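You operate a simulated robot arm through the tools that you are given. There is no shell and no other tool. Be economical: measure what you need, move in short steps, check, and stop when the job is done.

Carry out the task below with a simulated robot arm. There is one attempt and no reset: what you move stays moved.

## Task
Flip the rocker to Closed, rack the purple-band cup, turn the knob to 10 ml.
Fine: centre the slider before the cup comes out; spill nothing.

The check looks at the end state, three seconds after you hand in, the way a careful person would. Anything else that was tipped, shoved, dropped, spilled or broken makes it a failure.

## Robot
A 7-joint arm with a two-finger parallel gripper, fixed in place. Base frame: the origin is at the foot of the arm, x ahead of it, y to its left, z up; the work surface is at about z = 807. Readings come in mm, rad, newtons and seconds.
Its first joint turns from -2.897 to 2.897 rad. Payload 4.4 kg.
The tool frame sits at the grasp point between the pads (the TCP): z along the fingers, y along the line on which they close. The tips reach 23 mm beyond it. Largest opening 94 mm; finger width 38, thickness 10; the body of the gripper, 54 by 96 mm, starts 39 mm behind the TCP.
Orientation is told as [roll, pitch, yaw] about the base's x, y, z axes, in that order, counted from this pose: with the fingers straight down and closing along the base's y, the tool's x points along the base's -x, its y along +y and its z along -z.

## Interface
- The arm moves only by the tool jog_arm. Its arguments are lists of equal length, an entry for each row: "dp": the shift along the tool's x, y, z in mm, a list of three; "rot": the turn, a rotation vector about the tool's x, y, z in rad, a list of three; "jaw": the opening in per cent of the stroke, from 0 (shut) to 100 (fully open). In form: {"dp": [[dx, dy, dz], ...], "rot": [[rx, ry, rz], ...], "jaw": [jaw, ...]}. A call has 1 to 20 rows; each row shifts and turns the commanded pose from where the row before left it, along the tool's axes as they then stand. Rows are played at 5 a second. More than 50 mm and 0.15 rad between two rows, or a gripper value outside its range, and nothing of the call is played. Where a pose cannot be reached the arm comes as near as it can. A force on the tool above 40 N (or 10 N above the force at the start of the call, whichever is more), or a blocked arm, ends the call early, and 0.2 s more pass. The fingers move at their own pace (about 72 mm/s each) and stop on an object; they squeeze with about 23 N. The grip force told is the motor's: it shows also when the fingers shut on nothing. Time passes only in rows, and 0.2 s behind the last, so rows that do not move let the fingers close. The reply holds the time, the measured pose of the TCP, the force on the tool along the base axes, the opening and the grip force, in the units named above and with some noise, and new pictures: "pictures" is both (left out), scene, wrist or none.
- Cameras (640 x 400 px; columns grow to the right, rows downward): "scene" is fixed at [49.5, 499.6, 1516.8]; the picture's right is [-0.27, -0.96, 0.00], its down [-0.53, 0.15, -0.83] and it looks along [0.80, -0.23, -0.55] (base axes); focal length 305 px, centre (320, 200). "wrist" rides on the gripper at [-39, 0, -44] in the tool frame; the picture's right is [0.00, -1.00, 0.00], its down [0.97, 0.00, -0.24] and it looks along [0.24, 0.00, 0.97] (tool axes); focal length 218 px, centre (320, 200). There is no depth. A picture from a camera that has moved, and an enlarged one, comes with that camera's place and axes in the base frame and with its lens.
- zoom(camera, box): a new picture of the part [left, top, right, bottom] of that camera's present view, enlarged. The clock stands still meanwhile.
- sign_off(): hands the job in; it is judged then, once.

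Go step by step. Nothing tells you positions but the pictures and the camera data: compare them with the known pose of the tool, close in by small moves and look again before you grip or let go. The budget is 120 turns and 170 pictures, counting those below and the enlarged ones. Unless the task says otherwise, let go and move clear before handing in, and close with one line.

The tools are called after "Emit:" by a JSON object that holds its "fn" and its "kwargs". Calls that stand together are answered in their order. jog_arm: Moves the arm, as the interface text tells. Its arguments: {"type":"object","properties":{"dp":{"type":"array"},"rot":{"type":"array"},"jaw":{"type":"array"},"pictures":{"type":"string","enum":["both","scene","wrist","none"]}},"required":["dp","rot","jaw"]} The other tools are called the same way: zoom (camera, box) takes an enlarged picture of a part of a camera's view; sign_off () hands the job in.

At the start:

```text
time_s: 0.0
eef_pos: [841.4, 105.5, 1302.1]
tcp_rot: [0.002, 0.001, 0.0]
wrist_force: [0.3, 0.2, 0.4]
opening: 94.0
gripper_force: 0.1
```

scene: 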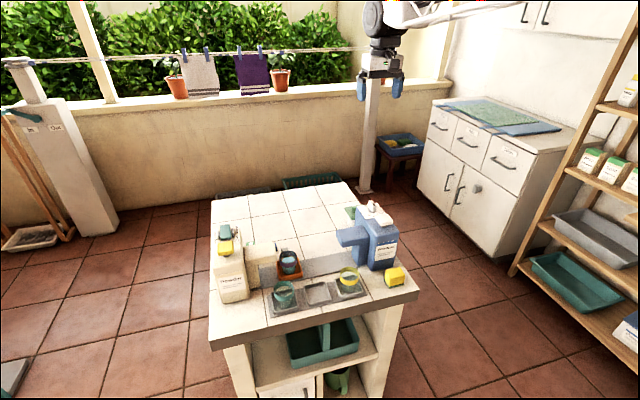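
wrist: 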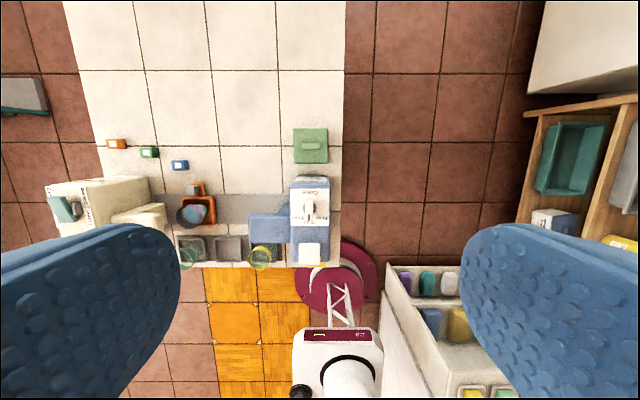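

I see a table with two dispensers, cups, and trays. I'll take closer views before moving.

Emit:
{"fn": "zoom", "kwargs": {"camera": "scene", "box": [200, 180, 430, 330]}}

Emit:
{"fn": "zoom", "kwargs": {"camera": "wrist", "box": [30, 120, 370, 290]}}

Emit:
{"fn": "zoom", "kwargs": {"camera": "scene", "box": [320, 190, 420, 300]}}

Emit:
{"fn": "zoom", "kwargs": {"camera": "scene", "box": [205, 210, 315, 310]}}

```text
2.67 times, centred on (315, 255) of scene
camera zoom: at [49.5, 499.6, 1516.8], right [-0.27, -0.96, 0.0], down [-0.53, 0.15, -0.83], along [0.8, -0.23, -0.55], focal length 814 px, centre (333, 53)
```

zoom: 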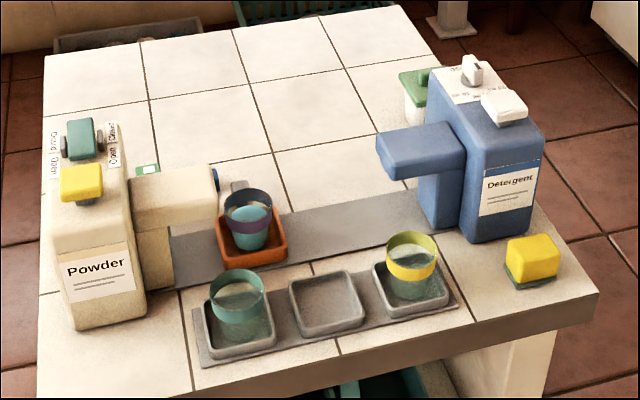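

```text
1.88 times, centred on (200, 205) of wrist
camera zoom: at [880.8, 106.3, 1347.0], right [0.0, -1.0, 0.0], down [-0.97, 0.0, 0.24], along [-0.24, 0.0, -0.97], focal length 411 px, centre (546, 191)
```

zoom: 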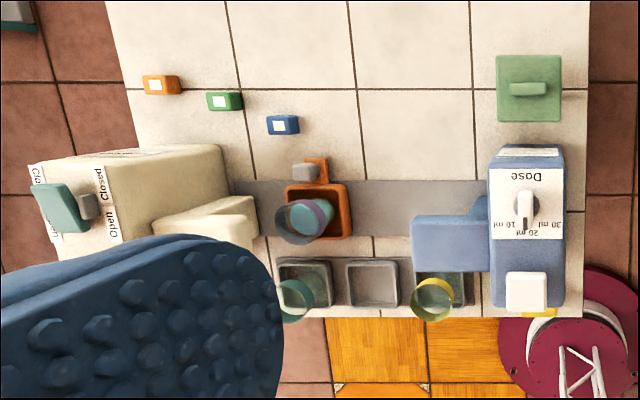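

```text
3.64 times, centred on (370, 245) of scene
camera zoom: at [49.5, 499.6, 1516.8], right [-0.27, -0.96, 0.0], down [-0.53, 0.15, -0.83], along [0.8, -0.23, -0.55], focal length 1110 px, centre (138, 36)
```

zoom: 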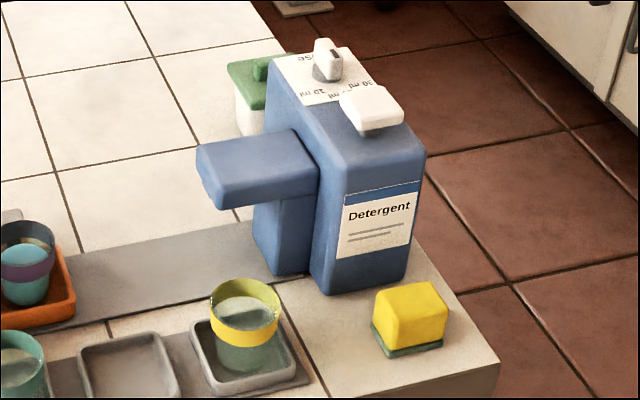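

```text
4.00 times, centred on (260, 260) of scene
camera zoom: at [49.5, 499.6, 1516.8], right [-0.27, -0.96, 0.0], down [-0.53, 0.15, -0.83], along [0.8, -0.23, -0.55], focal length 1220 px, centre (560, -40)
```

zoom: 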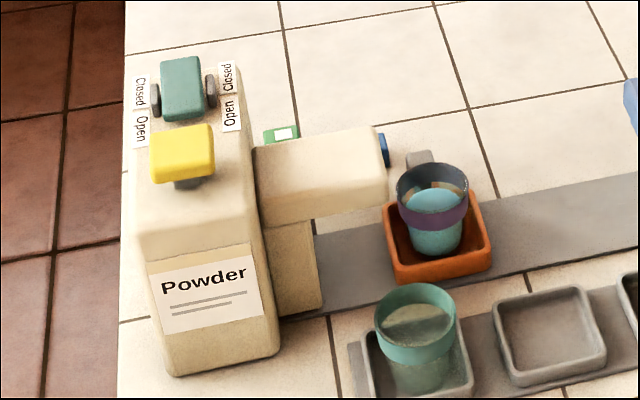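

The cup stands in the orange slider at about (723, 411), and the knob is near (765, 126, 975). I'll move the wrist camera closer, above the slider, to look.

Emit:
{"fn": "jog_arm", "kwargs": {"dp": [[10, 40, 20], [10, 40, 20], [10, 40, 20], [10, 40, 20], [10, 40, 20], [10, 40, 20], [6, 30, 20], [0, 0, 0]], "rot": [[0, 0, 0], [0, 0, 0], [0, 0, 0], [0, 0, 0], [0, 0, 0], [0, 0, 0], [0, 0, 0], [0, 0, 0]], "jaw": [100, 100, 100, 100, 100, 100, 100, 100]}}

```text
time_s: 1.8
eef_pos: [775.0, 377.7, 1161.6]
tcp_rot: [-0.001, 0.0, 0.0]
wrist_force: [-0.2, 0.1, 0.2]
opening: 94.0
gripper_force: 0.0
camera wrist: at [814.8, 378.8, 1207.5], right [0.0, -1.0, 0.0], down [-0.97, 0.0, 0.24], along [-0.24, 0.0, -0.97], focal length 218 px, centre (320, 200)
```

scene: 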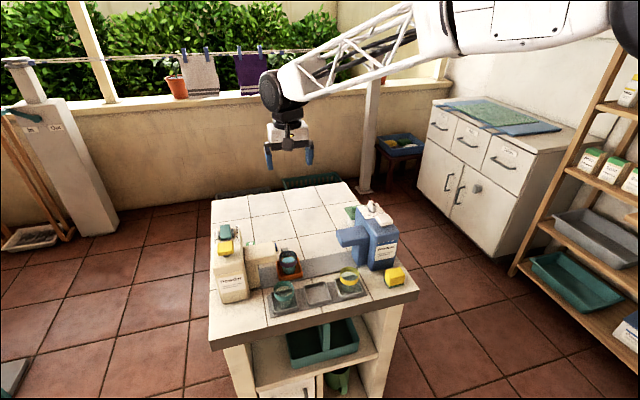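
wrist: 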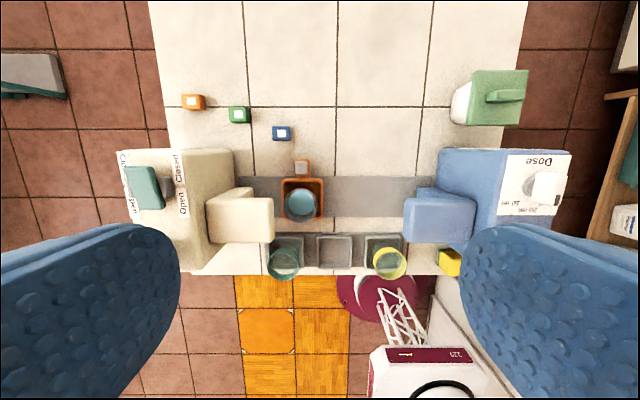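

Emit:
{"fn": "zoom", "kwargs": {"camera": "wrist", "box": [220, 120, 420, 285]}}

Emit:
{"fn": "zoom", "kwargs": {"camera": "wrist", "box": [100, 130, 280, 280]}}

Emit:
{"fn": "zoom", "kwargs": {"camera": "scene", "box": [205, 215, 265, 260]}}

```text
2.42 times, centred on (320, 202) of wrist
camera zoom: at [814.8, 378.8, 1207.5], right [0.0, -1.0, 0.0], down [-0.97, 0.0, 0.24], along [-0.24, 0.0, -0.97], focal length 529 px, centre (320, 194)
```

zoom: 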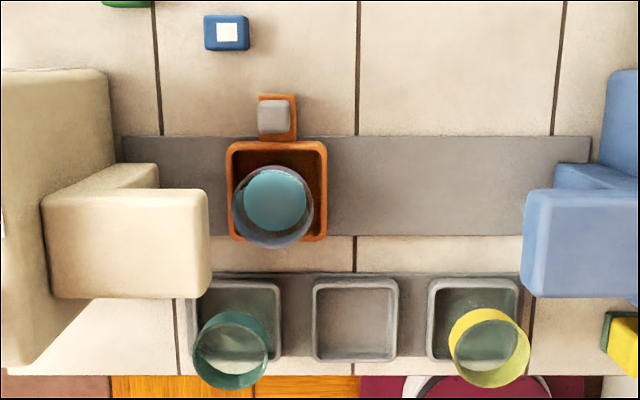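

```text
2.67 times, centred on (190, 205) of wrist
camera zoom: at [814.8, 378.8, 1207.5], right [0.0, -1.0, 0.0], down [-0.97, 0.0, 0.24], along [-0.24, 0.0, -0.97], focal length 582 px, centre (667, 187)
```

zoom: 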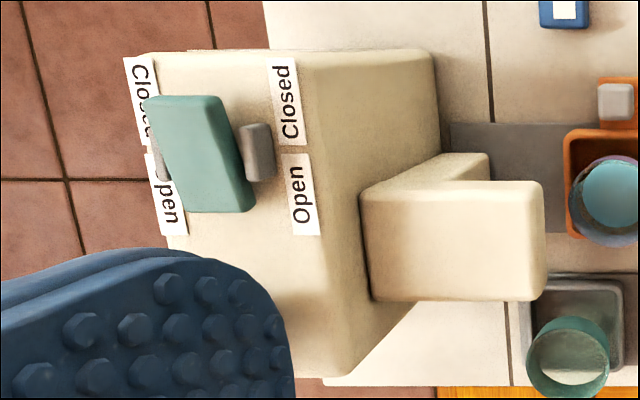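

```text
8.89 times, centred on (235, 238) of scene
camera zoom: at [49.5, 499.6, 1516.8], right [-0.27, -0.96, 0.0], down [-0.53, 0.15, -0.83], along [0.8, -0.23, -0.55], focal length 2712 px, centre (1076, -133)
```

zoom: 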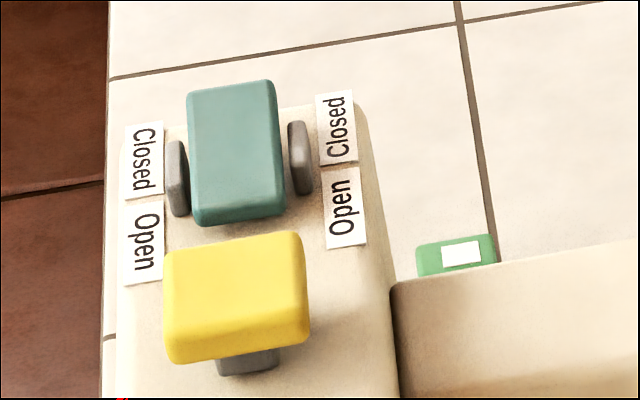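

The slider sits at y≈412 and the track centre is at y≈351, level with the middle rack tray. The rocker is at about (769, 572, 966) with its Closed end (+x) raised. Next I'll hover over the rocker with the jaws shut and the hand turned 90°.

Emit:
{"fn": "jog_arm", "kwargs": {"dp": [[-3, 39, 16], [-3, 39, 16], [-3, 39, 16], [-3, 39, 16], [-3, 39, 17], [0, 0, 0], [0, 0, 0], [0, 0, 0], [0, 0, 0], [0, 0, 0], [0, 0, 0], [0, 0, 0], [0, 0, 0], [0, 0, 0], [0, 0, 0], [0, 0, 0], [0, 0, 0]], "rot": [[0, 0, 0], [0, 0, 0], [0, 0, 0], [0, 0, 0], [0, 0, 0], [0, 0, 0.1428], [0, 0, 0.1428], [0, 0, 0.1428], [0, 0, 0.1428], [0, 0, 0.1428], [0, 0, 0.1428], [0, 0, 0.1428], [0, 0, 0.1428], [0, 0, 0.1428], [0, 0, 0.1428], [0, 0, 0.1428], [0, 0, 0]], "jaw": [100, 80, 60, 40, 20, 0, 0, 0, 0, 0, 0, 0, 0, 0, 0, 0, 0]}}

```text
time_s: 5.4
eef_pos: [790.2, 571.1, 1081.8]
tcp_rot: [-0.001, 0.002, -1.573]
wrist_force: [0.5, -0.4, 0.4]
opening: 0.0
gripper_force: 22.8
camera wrist: at [790.4, 532.7, 1126.3], right [-1.0, 0.0, 0.0], down [0.0, 0.97, 0.24], along [0.0, 0.24, -0.97], focal length 218 px, centre (320, 200)
```

scene: 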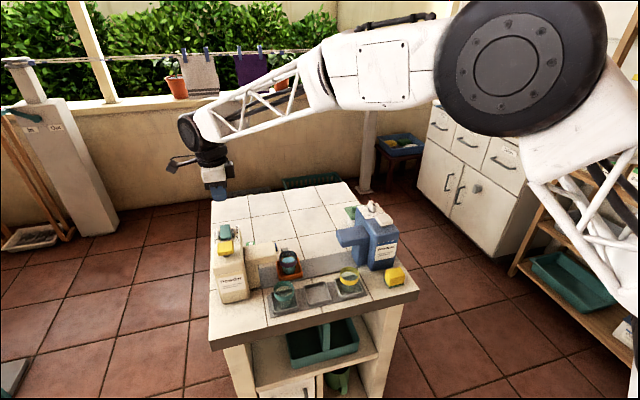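
wrist: 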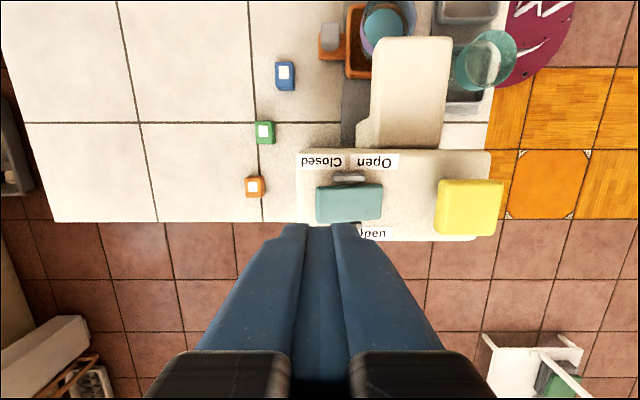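

The jaws are above the rocker's Closed end, which is at x≈793 with its pivot at about 769. I'll go down close to it and check.

Emit:
{"fn": "jog_arm", "kwargs": {"dp": [[2, 1, 25], [0, 0, 25], [0, 0, 25], [0, 0, 0]], "rot": [[0, 0, 0], [0, 0, 0], [0, 0, 0], [0, 0, 0]], "jaw": [0, 0, 0, 0]}}

Emit:
{"fn": "zoom", "kwargs": {"camera": "scene", "box": [195, 190, 275, 260]}}

```text
time_s: 6.4
eef_pos: [790.9, 574.1, 1006.0]
tcp_rot: [0.001, 0.0, -1.571]
wrist_force: [0.0, 0.0, 0.0]
opening: 0.0
gripper_force: 22.8
camera wrist: at [791.0, 535.3, 1050.3], right [-1.0, 0.0, 0.0], down [0.0, 0.97, 0.24], along [0.0, 0.24, -0.97], focal length 218 px, centre (320, 200)
```

scene: 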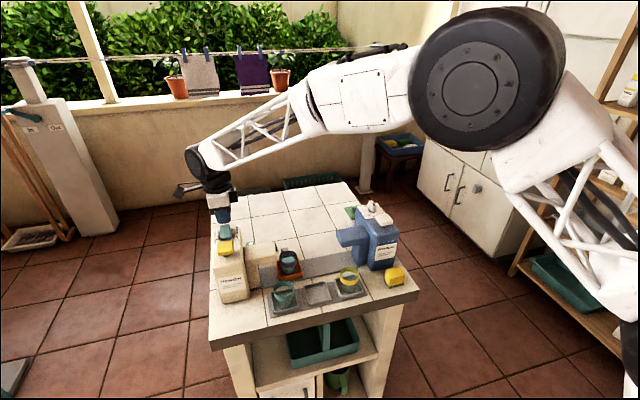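
wrist: 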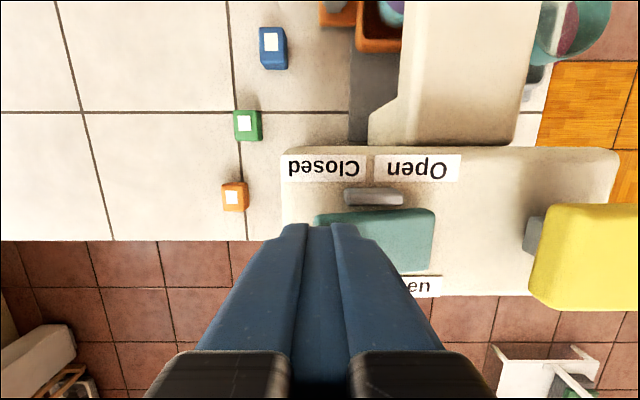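

```text
5.71 times, centred on (235, 225) of scene
camera zoom: at [49.5, 499.6, 1516.8], right [-0.27, -0.96, 0.0], down [-0.53, 0.15, -0.83], along [0.8, -0.23, -0.55], focal length 1743 px, centre (806, 57)
```

zoom: 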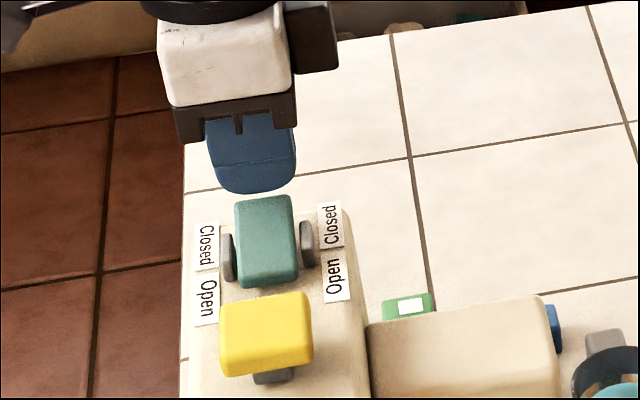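

The alignment looks good, so I'll press the Closed end down in small steps.

Emit:
{"fn": "jog_arm", "kwargs": {"dp": [[0, 0, 4], [0, 0, 4], [0, 0, 4], [0, 0, 4], [0, 0, 3], [0, 0, 3], [0, 0, 0]], "rot": [[0, 0, 0], [0, 0, 0], [0, 0, 0], [0, 0, 0], [0, 0, 0], [0, 0, 0], [0, 0, 0]], "jaw": [0, 0, 0, 0, 0, 0, 0]}}

Emit:
{"fn": "zoom", "kwargs": {"camera": "scene", "box": [195, 190, 275, 260]}}

```text
time_s: 7.8
eef_pos: [792.2, 573.5, 988.5]
tcp_rot: [0.007, 0.003, -1.571]
wrist_force: [2.7, 1.2, 5.6]
opening: 0.0
gripper_force: 23.6
stopped in row 7: the force on the tool passed its limit (the readings are from after the stop); the commanded pose is now the measured one
camera wrist: at [792.2, 535.1, 1033.9], right [-1.0, 0.0, -0.01], down [0.0, 0.97, 0.24], along [0.0, 0.24, -0.97], focal length 218 px, centre (320, 200)
```

scene: 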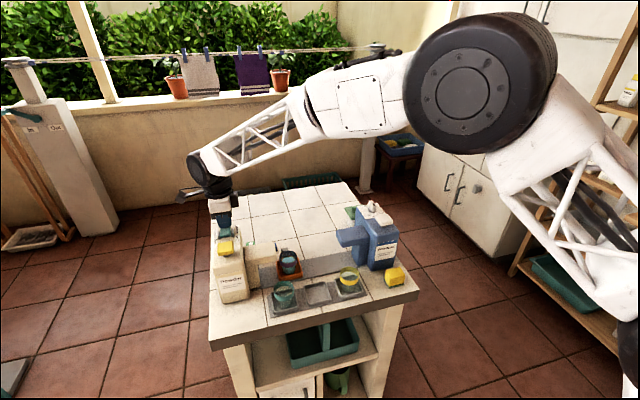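
wrist: 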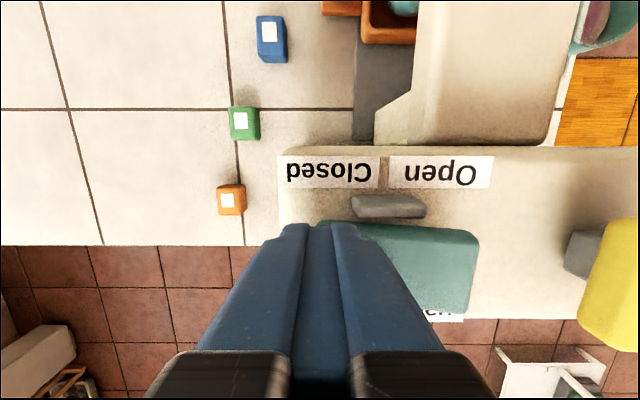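

```text
5.71 times, centred on (235, 225) of scene
camera zoom: at [49.5, 499.6, 1516.8], right [-0.27, -0.96, 0.0], down [-0.53, 0.15, -0.83], along [0.8, -0.23, -0.55], focal length 1743 px, centre (806, 57)
```

zoom: 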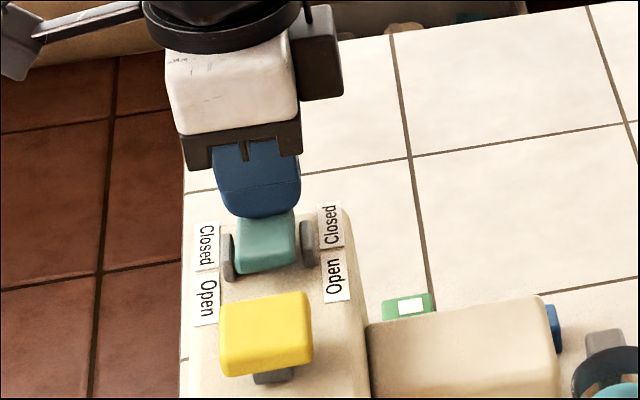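

The rocker has tipped over and its Open end is now raised. I'll lift off and confirm.

Emit:
{"fn": "jog_arm", "kwargs": {"dp": [[0, 0, -15], [0, 0, -25], [0, 0, -30], [0, 0, -30], [0, 0, 0]], "rot": [[0, 0, 0], [0, 0, 0], [0, 0, 0], [0, 0, 0], [0, 0, 0]], "jaw": [0, 0, 0, 0, 0], "pictures": "wrist"}}

Emit:
{"fn": "zoom", "kwargs": {"camera": "scene", "box": [195, 200, 265, 260]}}

```text
time_s: 9.0
eef_pos: [792.5, 573.9, 1086.8]
tcp_rot: [0.004, 0.004, -1.572]
wrist_force: [-0.5, -0.6, 0.2]
opening: 0.0
gripper_force: 22.7
camera wrist: at [793.2, 535.6, 1132.1], right [-1.0, 0.0, 0.0], down [0.0, 0.97, 0.24], along [0.0, 0.24, -0.97], focal length 218 px, centre (320, 200)
```

wrist: 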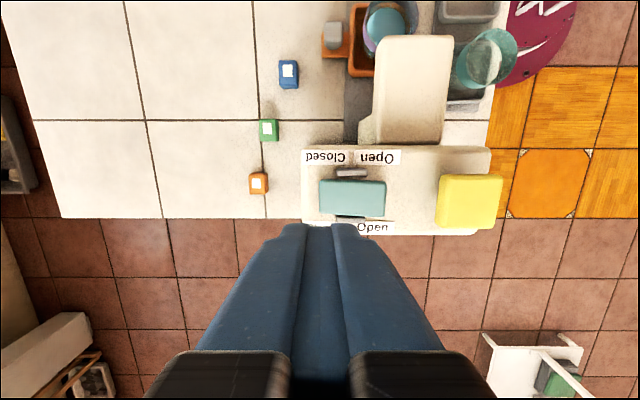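

```text
6.67 times, centred on (230, 230) of scene
camera zoom: at [49.5, 499.6, 1516.8], right [-0.27, -0.96, 0.0], down [-0.53, 0.15, -0.83], along [0.8, -0.23, -0.55], focal length 2034 px, centre (920, 0)
```

zoom: 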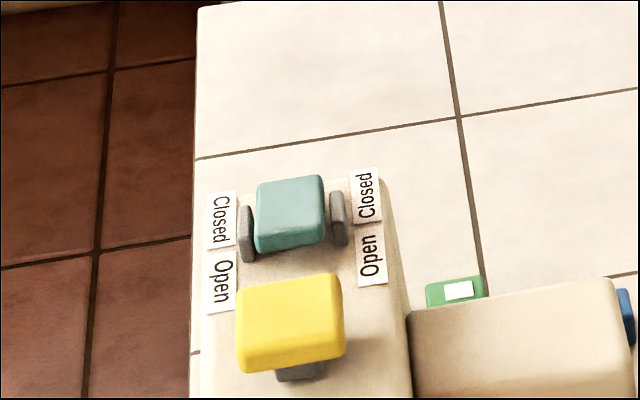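

The rocker now reads Closed. I'll turn the hand back and go above the slider's grey handle with the jaws partly open.

Emit:
{"fn": "jog_arm", "kwargs": {"dp": [[0, 0, 0], [0, 0, 0], [0, 0, 0], [0, 0, 0], [0, 0, 0], [0, 0, 0], [0, 0, 0], [0, 0, 0], [0, 0, 0], [0, 0, 0], [0, 0, 0], [2, -40, 0], [2, -40, 0], [2, -41, 0], [2, -41, 0], [0, 0, 35], [0, 0, 35], [0, 0, 35], [0, 0, 35], [0, 0, 0]], "rot": [[0, 0, -0.1428], [0, 0, -0.1428], [0, 0, -0.1428], [0, 0, -0.1428], [0, 0, -0.1428], [0, 0, -0.1428], [0, 0, -0.1428], [0, 0, -0.1428], [0, 0, -0.1428], [0, 0, -0.1428], [0, 0, -0.1428], [0, 0, 0], [0, 0, 0], [0, 0, 0], [0, 0, 0], [0, 0, 0], [0, 0, 0], [0, 0, 0], [0, 0, 0], [0, 0, 0]], "jaw": [0, 0, 0, 0, 0, 0, 0, 0, 0, 0, 0, 30, 64, 64, 64, 64, 64, 64, 64, 64]}}

Emit:
{"fn": "zoom", "kwargs": {"camera": "scene", "box": [220, 200, 340, 290]}}

```text
time_s: 13.2
eef_pos: [782.7, 411.3, 947.9]
tcp_rot: [0.003, -0.004, -0.001]
wrist_force: [-0.3, 0.8, -0.5]
opening: 60.2
gripper_force: 0.0
camera wrist: at [822.8, 412.2, 992.1], right [0.0, -1.0, 0.0], down [-0.97, 0.0, 0.24], along [-0.24, 0.0, -0.97], focal length 218 px, centre (320, 200)
```

scene: 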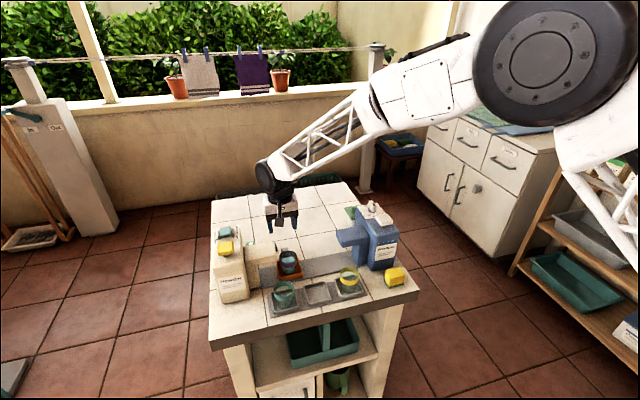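
wrist: 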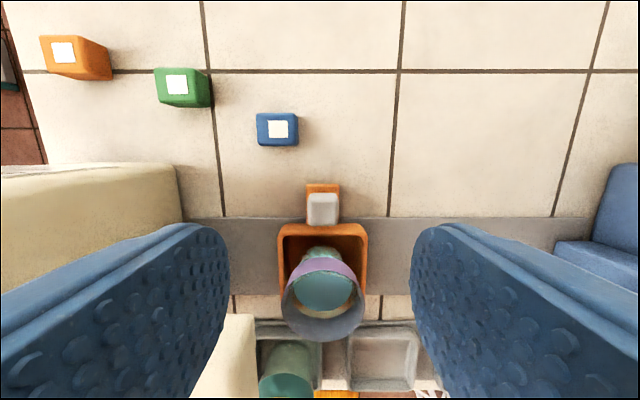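

```text
4.44 times, centred on (280, 245) of scene
camera zoom: at [49.5, 499.6, 1516.8], right [-0.27, -0.96, 0.0], down [-0.53, 0.15, -0.83], along [0.8, -0.23, -0.55], focal length 1356 px, centre (498, 0)
```

zoom: 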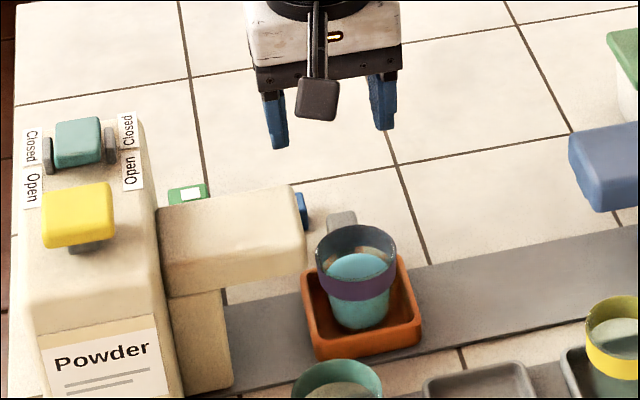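

A dark block hangs on the front of the hand and could foul the cup or spout. I'll look at it closely before going down.

Emit:
{"fn": "zoom", "kwargs": {"camera": "scene", "box": [250, 155, 320, 235]}}

```text
5.00 times, centred on (285, 195) of scene
camera zoom: at [49.5, 499.6, 1516.8], right [-0.27, -0.96, 0.0], down [-0.53, 0.15, -0.83], along [0.8, -0.23, -0.55], focal length 1526 px, centre (495, 225)
```

zoom: 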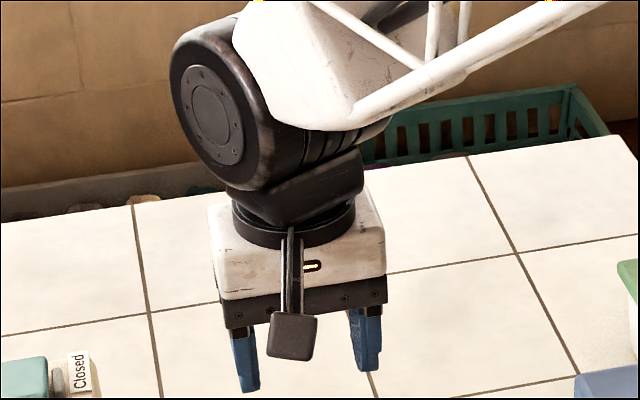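

The block sits about 90 mm ahead of the TCP and 80 mm above it, so it clears the cup rim (z≈868) during this grip. I'll descend around the slider handle.

Emit:
{"fn": "jog_arm", "kwargs": {"dp": [[-3, 0, 25], [0, 0, 25], [0, 0, 22], [0, 0, 10], [0, 0, 10], [0, 0, 0]], "rot": [[0, 0, 0], [0, 0, 0], [0, 0, 0], [0, 0, 0], [0, 0, 0], [0, 0, 0]], "jaw": [64, 64, 64, 64, 64, 64]}}

Emit:
{"fn": "zoom", "kwargs": {"camera": "scene", "box": [230, 190, 350, 290]}}

```text
time_s: 14.6
eef_pos: [787.2, 411.8, 855.2]
tcp_rot: [0.002, -0.004, 0.001]
wrist_force: [0.3, 0.3, 0.2]
opening: 60.4
gripper_force: 0.2
camera wrist: at [826.8, 412.8, 900.2], right [0.0, -1.0, 0.0], down [-0.97, 0.0, 0.24], along [-0.24, 0.0, -0.97], focal length 218 px, centre (320, 200)
```

scene: 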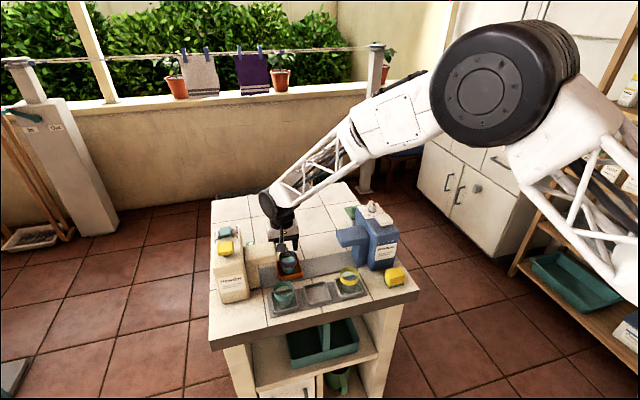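
wrist: 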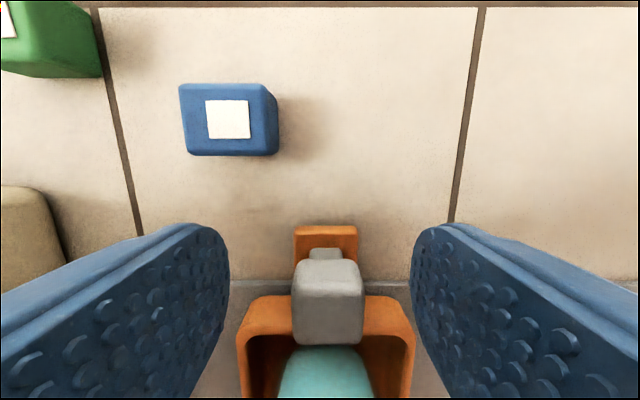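

```text
4.00 times, centred on (290, 240) of scene
camera zoom: at [49.5, 499.6, 1516.8], right [-0.27, -0.96, 0.0], down [-0.53, 0.15, -0.83], along [0.8, -0.23, -0.55], focal length 1220 px, centre (440, 40)
```

zoom: 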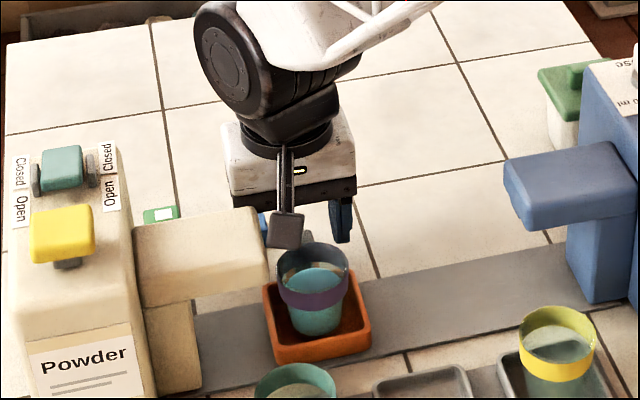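

The fingers straddle the handle. I'll lower 5 mm more and close on it.

Emit:
{"fn": "jog_arm", "kwargs": {"dp": [[0, -1.5, 5], [0, 0, 0], [0, 0, 0], [0, 0, 0], [0, 0, 0], [0, 0, 0], [0, 0, 0]], "rot": [[0, 0, 0], [0, 0, 0], [0, 0, 0], [0, 0, 0], [0, 0, 0], [0, 0, 0], [0, 0, 0]], "jaw": [64, 55, 45, 36, 30, 22, 15], "pictures": "wrist"}}

```text
time_s: 16.2
eef_pos: [786.8, 410.7, 850.6]
tcp_rot: [0.002, -0.002, -0.001]
wrist_force: [1.8, 0.5, -0.3]
opening: 22.1
gripper_force: 44.9
camera wrist: at [827.1, 411.0, 895.4], right [0.0, -1.0, 0.0], down [-0.97, 0.0, 0.24], along [-0.24, 0.0, -0.97], focal length 218 px, centre (320, 200)
```

wrist: 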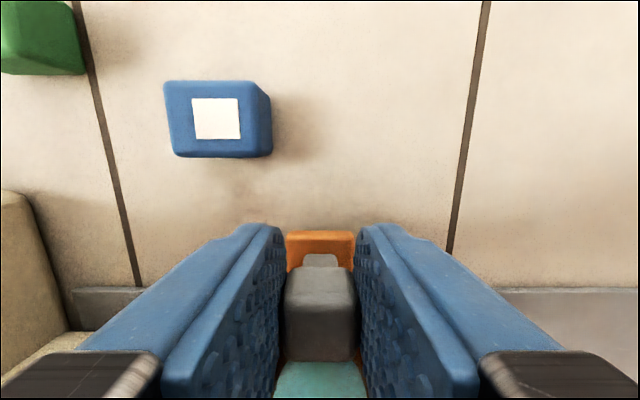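

The handle is gripped at y=410.7. I'll slide it gently about 60 mm toward −y.

Emit:
{"fn": "jog_arm", "kwargs": {"dp": [[0, -1, 0], [0, -2, 0], [0, -3, 0], [0, -3, 0], [0, -3, 0], [0, -3, 0], [0, -3, 0], [0, -3, 0], [0, -3, 0], [0, -3, 0], [0, -3, 0], [0, -3, 0], [0, -3, 0], [0, -3, 0], [0, -3, 0], [0, -3, 0], [0, -3, 0], [0, -2, 0], [0, -1, 0], [0, 0, 0]], "rot": [[0, 0, 0], [0, 0, 0], [0, 0, 0], [0, 0, 0], [0, 0, 0], [0, 0, 0], [0, 0, 0], [0, 0, 0], [0, 0, 0], [0, 0, 0], [0, 0, 0], [0, 0, 0], [0, 0, 0], [0, 0, 0], [0, 0, 0], [0, 0, 0], [0, 0, 0], [0, 0, 0], [0, 0, 0], [0, 0, 0]], "jaw": [15, 15, 15, 15, 15, 15, 15, 15, 15, 15, 15, 15, 15, 15, 15, 15, 15, 15, 15, 15]}}

Emit:
{"fn": "zoom", "kwargs": {"camera": "scene", "box": [230, 200, 390, 320]}}

```text
time_s: 20.4
eef_pos: [786.8, 358.3, 850.8]
tcp_rot: [0.005, -0.003, 0.0]
wrist_force: [21.3, 0.0, -11.6]
opening: 22.1
gripper_force: 44.7
camera wrist: at [826.2, 359.8, 896.3], right [0.0, -1.0, 0.0], down [-0.97, 0.0, 0.24], along [-0.24, 0.0, -0.97], focal length 218 px, centre (320, 200)
```

scene: 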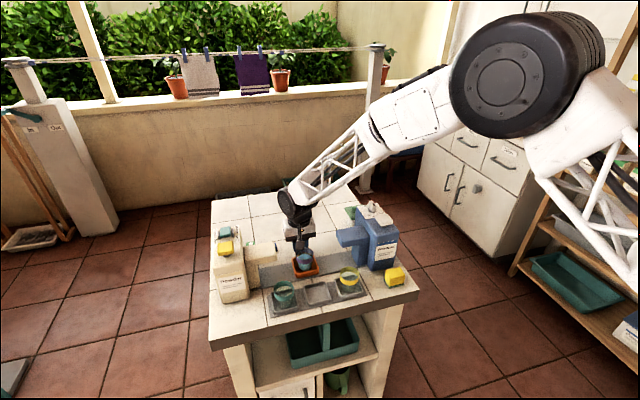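
wrist: 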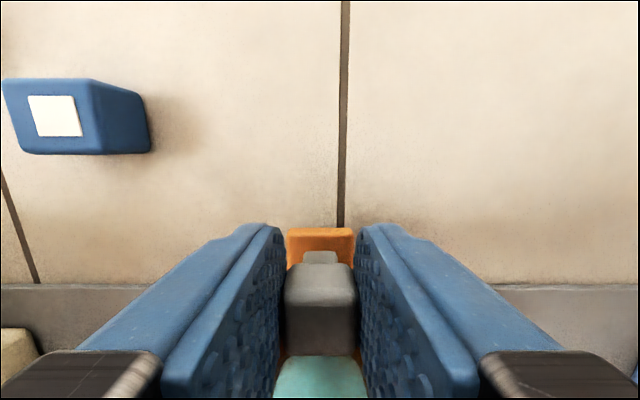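

```text
3.33 times, centred on (310, 260) of scene
camera zoom: at [49.5, 499.6, 1516.8], right [-0.27, -0.96, 0.0], down [-0.53, 0.15, -0.83], along [0.8, -0.23, -0.55], focal length 1017 px, centre (353, 0)
```

zoom: 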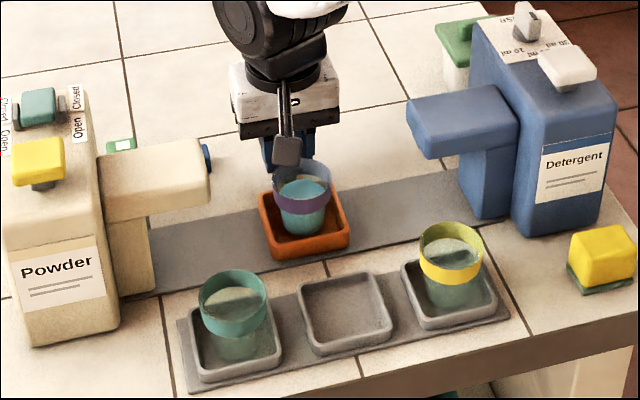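

The slider has moved to 358, and the centre line (tile seam and middle tray) is at about 350.7. I'll move it the rest of the way.

Emit:
{"fn": "jog_arm", "kwargs": {"dp": [[0, -1, 0], [0, -2, 0], [0, -2, 0], [0, -1.5, 0], [0, -1, 0], [0, 0, 0]], "rot": [[0, 0, 0], [0, 0, 0], [0, 0, 0], [0, 0, 0], [0, 0, 0], [0, 0, 0]], "jaw": [15, 15, 15, 15, 15, 15], "pictures": "none"}}

```text
time_s: 21.8
eef_pos: [787.0, 351.8, 851.0]
tcp_rot: [0.002, -0.004, 0.0]
wrist_force: [-3.5, -0.8, 5.2]
opening: 22.0
gripper_force: 45.1
```

Now I'll let go of the handle gently, rise, and check the centring from above.

Emit:
{"fn": "jog_arm", "kwargs": {"dp": [[0, -1, 0], [0, 0, 0], [0, 0, 0], [0, 0, 0], [0, 0, 0], [0, 0, -15], [0, 0, -30], [0, 0, -35], [0, 0, -40], [0, 0, -40], [0, 0, -40], [0, 0, 0]], "rot": [[0, 0, 0], [0, 0, 0], [0, 0, 0], [0, 0, 0], [0, 0, 0], [0, 0, 0], [0, 0, 0], [0, 0, 0], [0, 0, 0], [0, 0, 0], [0, 0, 0], [0, 0, 0]], "jaw": [15, 15, 28, 40, 50, 60, 60, 60, 60, 60, 60, 60]}}

Emit:
{"fn": "zoom", "kwargs": {"camera": "wrist", "box": [200, 150, 440, 310]}}

Emit:
{"fn": "zoom", "kwargs": {"camera": "scene", "box": [230, 200, 390, 320]}}

```text
time_s: 24.4
eef_pos: [788.6, 350.0, 1048.4]
tcp_rot: [0.002, -0.003, 0.001]
wrist_force: [-0.1, 0.3, 0.8]
opening: 56.7
gripper_force: 0.1
camera wrist: at [828.1, 351.2, 1093.4], right [0.0, -1.0, 0.0], down [-0.97, 0.0, 0.24], along [-0.24, 0.0, -0.97], focal length 218 px, centre (320, 200)
```

scene: 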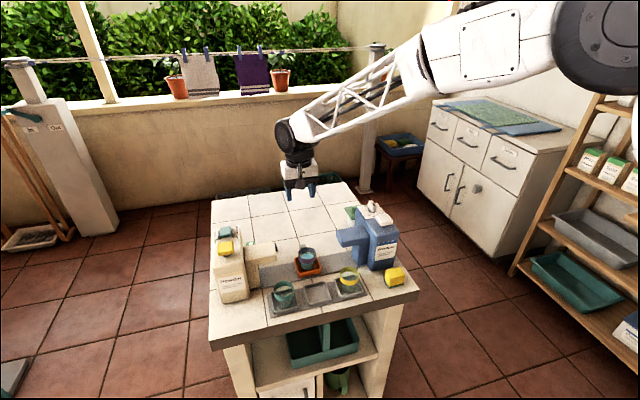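
wrist: 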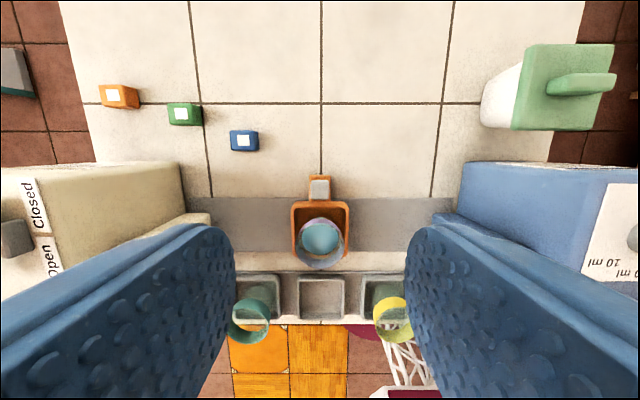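

```text
2.50 times, centred on (320, 230) of wrist
camera zoom: at [828.1, 351.2, 1093.4], right [0.0, -1.0, 0.0], down [-0.97, 0.0, 0.24], along [-0.24, 0.0, -0.97], focal length 546 px, centre (320, 125)
```

zoom: 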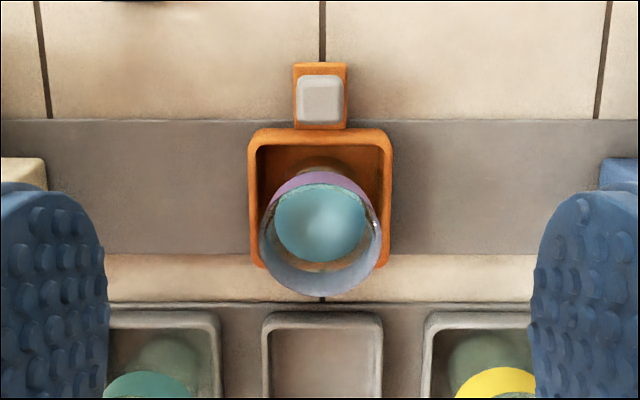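

```text
3.33 times, centred on (310, 260) of scene
camera zoom: at [49.5, 499.6, 1516.8], right [-0.27, -0.96, 0.0], down [-0.53, 0.15, -0.83], along [0.8, -0.23, -0.55], focal length 1017 px, centre (353, 0)
```

zoom: 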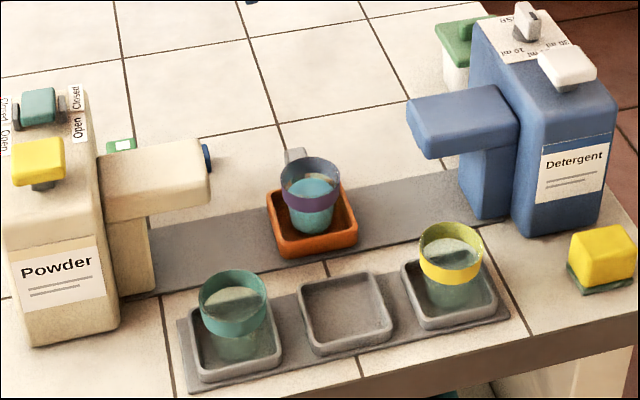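

The slider is centred to within about 1 mm. The cup rim is at about (722, 350.7, 868) and 54 mm wide. I'll move above it with the jaws open.

Emit:
{"fn": "jog_arm", "kwargs": {"dp": [[22, 0, 0], [22, 0.5, 0], [22, 0, 0], [0, 0, 35], [0, 0, 35], [0, 0, 30], [0, 0, 0]], "rot": [[0, 0, 0], [0, 0, 0], [0, 0, 0], [0, 0, 0], [0, 0, 0], [0, 0, 0], [0, 0, 0]], "jaw": [88, 88, 88, 88, 88, 88, 88]}}

Emit:
{"fn": "zoom", "kwargs": {"camera": "scene", "box": [250, 190, 370, 290]}}

```text
time_s: 26.0
eef_pos: [719.6, 352.6, 950.8]
tcp_rot: [0.003, -0.004, 0.0]
wrist_force: [-0.2, 1.0, -0.1]
opening: 82.7
gripper_force: 0.1
camera wrist: at [758.7, 352.9, 995.6], right [0.0, -1.0, 0.0], down [-0.97, 0.0, 0.24], along [-0.24, 0.0, -0.97], focal length 218 px, centre (320, 200)
```

scene: 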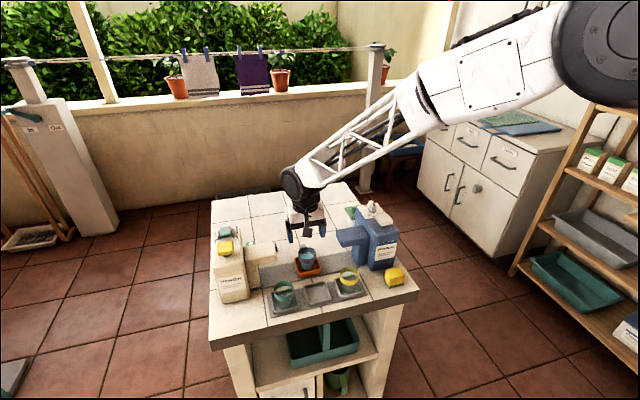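
wrist: 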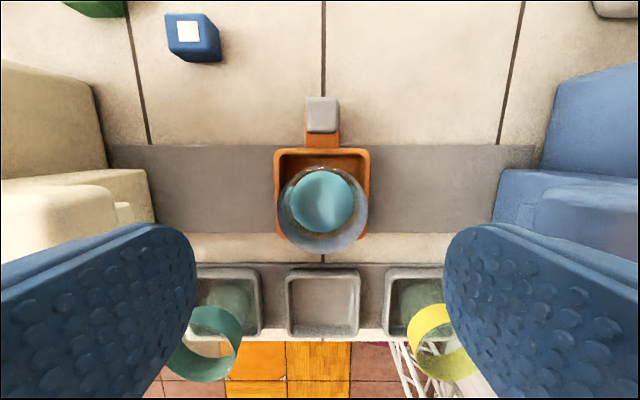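

```text
4.00 times, centred on (310, 240) of scene
camera zoom: at [49.5, 499.6, 1516.8], right [-0.27, -0.96, 0.0], down [-0.53, 0.15, -0.83], along [0.8, -0.23, -0.55], focal length 1220 px, centre (360, 40)
```

zoom: 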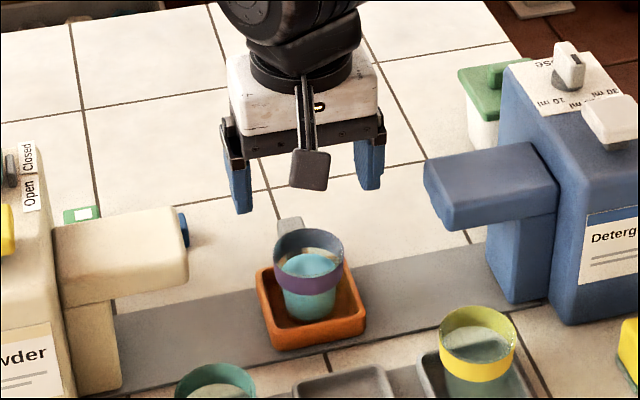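

I'll correct by about 3 mm in x, descend to TCP z≈860 so the tips stay above the tray wall, and look again before closing.

Emit:
{"fn": "jog_arm", "kwargs": {"dp": [[-3, -1, 20], [0, 0, 30], [0, 0, 25], [0, 0, 15], [0, 0, 0]], "rot": [[0, 0, 0], [0, 0, 0], [0, 0, 0], [0, 0, 0], [0, 0, 0]], "jaw": [88, 88, 88, 88, 88]}}

Emit:
{"fn": "zoom", "kwargs": {"camera": "scene", "box": [260, 215, 360, 295]}}

```text
time_s: 27.2
eef_pos: [723.3, 349.2, 860.6]
tcp_rot: [0.002, -0.003, 0.001]
wrist_force: [0.0, 0.3, -0.1]
opening: 82.7
gripper_force: 0.1
camera wrist: at [763.5, 350.7, 905.2], right [0.0, -1.0, 0.0], down [-0.97, 0.0, 0.24], along [-0.24, 0.0, -0.97], focal length 218 px, centre (320, 200)
```

scene: 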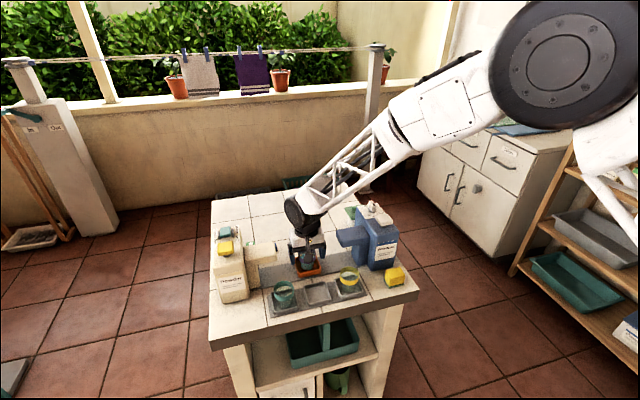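
wrist: 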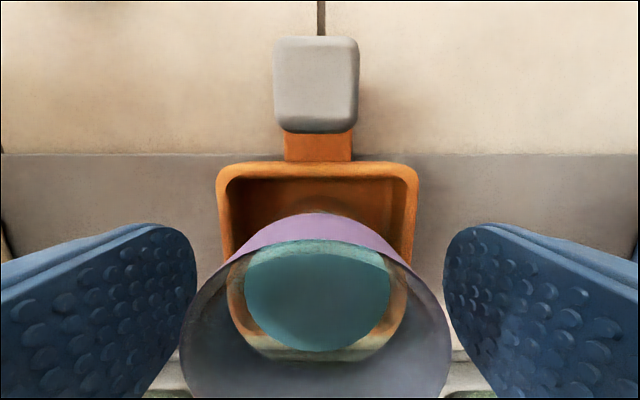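

```text
5.00 times, centred on (310, 255) of scene
camera zoom: at [49.5, 499.6, 1516.8], right [-0.27, -0.96, 0.0], down [-0.53, 0.15, -0.83], along [0.8, -0.23, -0.55], focal length 1526 px, centre (370, -75)
```

zoom: 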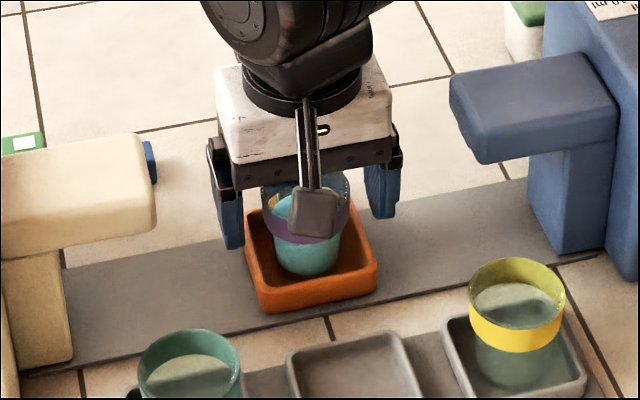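

The cup lies between the pads. I'll close gently.

Emit:
{"fn": "jog_arm", "kwargs": {"dp": [[0, 0.8, 0], [0, 0, 0], [0, 0, 0], [0, 0, 0], [0, 0, 0], [0, 0, 0], [0, 0, 0], [0, 0, 0]], "rot": [[0, 0, 0], [0, 0, 0], [0, 0, 0], [0, 0, 0], [0, 0, 0], [0, 0, 0], [0, 0, 0], [0, 0, 0]], "jaw": [80, 74, 68, 64, 60, 57, 54, 52], "pictures": "wrist"}}

```text
time_s: 29.0
eef_pos: [724.8, 351.0, 861.3]
tcp_rot: [0.002, -0.004, 0.001]
wrist_force: [0.4, 0.5, -0.1]
opening: 52.5
gripper_force: 22.9
camera wrist: at [763.5, 351.6, 905.6], right [0.0, -1.0, 0.0], down [-0.97, 0.0, 0.24], along [-0.24, 0.0, -0.97], focal length 218 px, centre (320, 200)
```

wrist: 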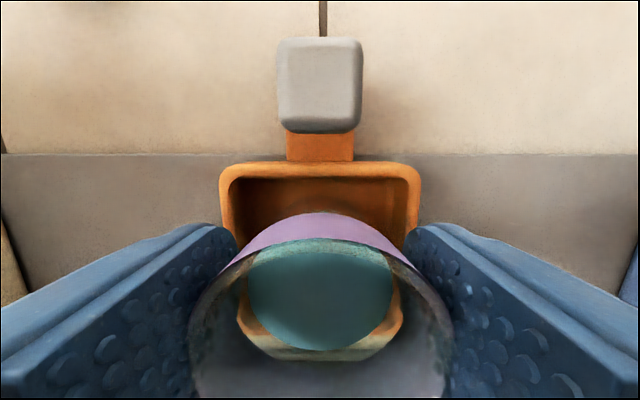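

The pads have stopped on the cup at 52.5 mm. I'll tighten the grip and lift slowly.

Emit:
{"fn": "jog_arm", "kwargs": {"dp": [[0, 0, 0], [0, 0, -1], [0, 0, -2], [0, 0, -4], [0, 0, -5], [0, 0, -6], [0, 0, -6], [0, 0, -6], [0, 0, -6], [0, 0, -5], [0, 0, -3], [0, 0, -1], [0, 0, 0]], "rot": [[0, 0, 0], [0, 0, 0], [0, 0, 0], [0, 0, 0], [0, 0, 0], [0, 0, 0], [0, 0, 0], [0, 0, 0], [0, 0, 0], [0, 0, 0], [0, 0, 0], [0, 0, 0], [0, 0, 0]], "jaw": [40, 40, 40, 40, 40, 40, 40, 40, 40, 40, 40, 40, 40]}}

Emit:
{"fn": "zoom", "kwargs": {"camera": "scene", "box": [250, 215, 370, 315]}}

```text
time_s: 31.8
eef_pos: [723.4, 351.5, 905.0]
tcp_rot: [0.002, -0.004, 0.001]
wrist_force: [-0.6, -0.4, -1.1]
opening: 52.7
gripper_force: 23.1
camera wrist: at [763.2, 351.6, 950.6], right [0.0, -1.0, 0.0], down [-0.97, 0.0, 0.24], along [-0.24, 0.0, -0.97], focal length 218 px, centre (320, 200)
```

scene: 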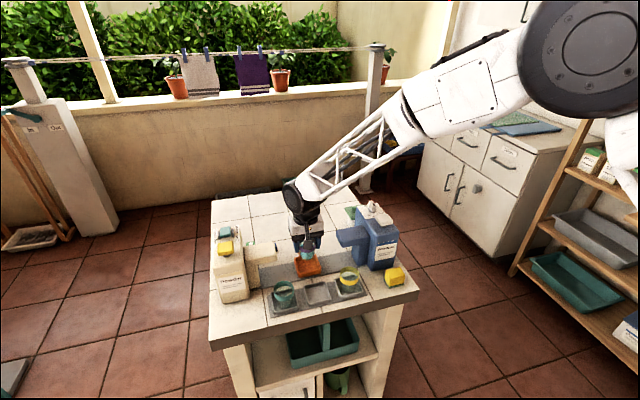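
wrist: 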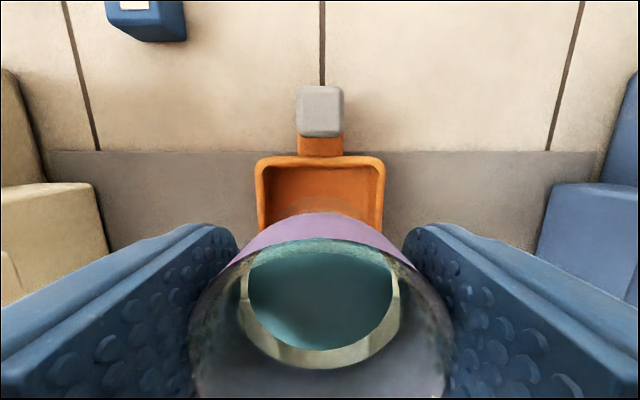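

```text
4.00 times, centred on (310, 265) of scene
camera zoom: at [49.5, 499.6, 1516.8], right [-0.27, -0.96, 0.0], down [-0.53, 0.15, -0.83], along [0.8, -0.23, -0.55], focal length 1220 px, centre (360, -60)
```

zoom: 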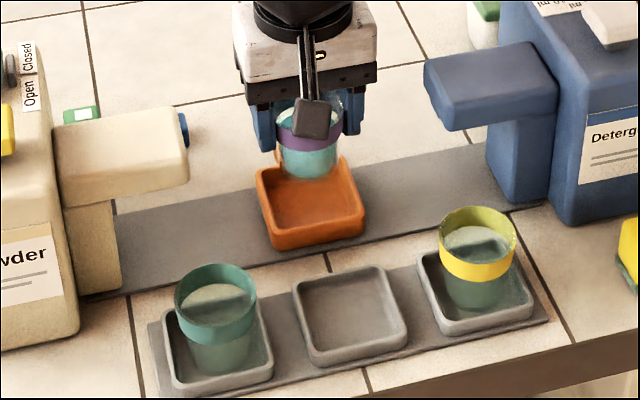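

The cup is held level and the slider stayed centred. I estimate the middle tray at (617.5, 350.5), so I'll carry the cup there smoothly.

Emit:
{"fn": "jog_arm", "kwargs": {"dp": [[2, 0, 0], [5, 0, 0], [8, 0, 0], [10, -1, 0], [10, 0, 0], [10, 0, 0], [10, 0, 0], [10, 0, 0], [10, 0, 0], [10, 0, 0], [9, 0, 0], [7, 0, 0], [4, 0, 0], [1, 0, 0], [0, 0, 0], [0, 0, 0]], "rot": [[0, 0, 0], [0, 0, 0], [0, 0, 0], [0, 0, 0], [0, 0, 0], [0, 0, 0], [0, 0, 0], [0, 0, 0], [0, 0, 0], [0, 0, 0], [0, 0, 0], [0, 0, 0], [0, 0, 0], [0, 0, 0], [0, 0, 0], [0, 0, 0]], "jaw": [40, 40, 40, 40, 40, 40, 40, 40, 40, 40, 40, 40, 40, 40, 40, 40]}}

Emit:
{"fn": "zoom", "kwargs": {"camera": "scene", "box": [250, 225, 380, 325]}}

```text
time_s: 35.2
eef_pos: [618.4, 349.6, 905.1]
tcp_rot: [0.002, -0.004, -0.001]
wrist_force: [-0.3, 0.0, -0.7]
opening: 52.8
gripper_force: 22.8
camera wrist: at [657.7, 350.2, 950.0], right [0.0, -1.0, 0.0], down [-0.97, 0.0, 0.24], along [-0.24, 0.0, -0.97], focal length 218 px, centre (320, 200)
```

scene: 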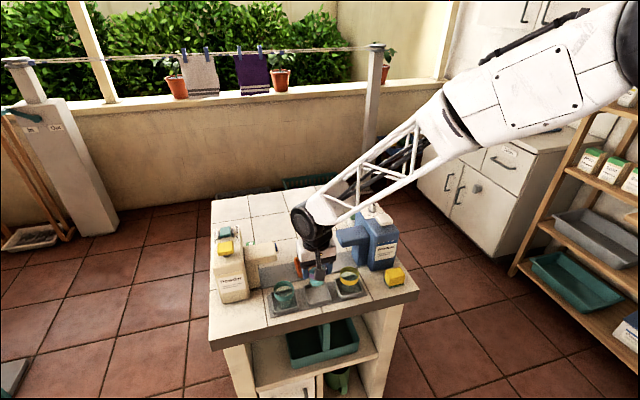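
wrist: 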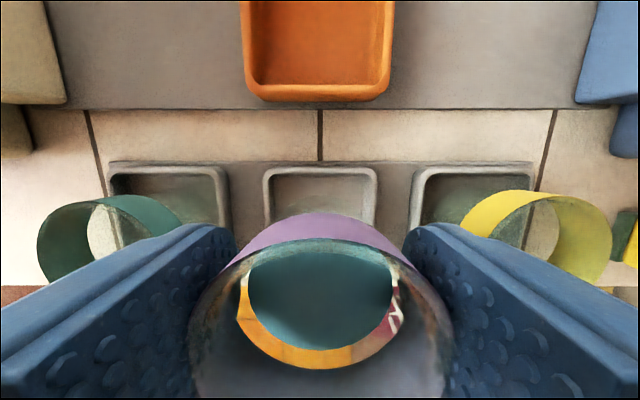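

```text
4.00 times, centred on (315, 275) of scene
camera zoom: at [49.5, 499.6, 1516.8], right [-0.27, -0.96, 0.0], down [-0.53, 0.15, -0.83], along [0.8, -0.23, -0.55], focal length 1220 px, centre (340, -100)
```

zoom: 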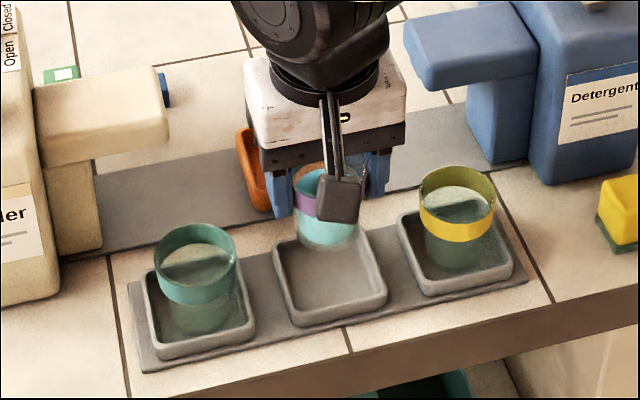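

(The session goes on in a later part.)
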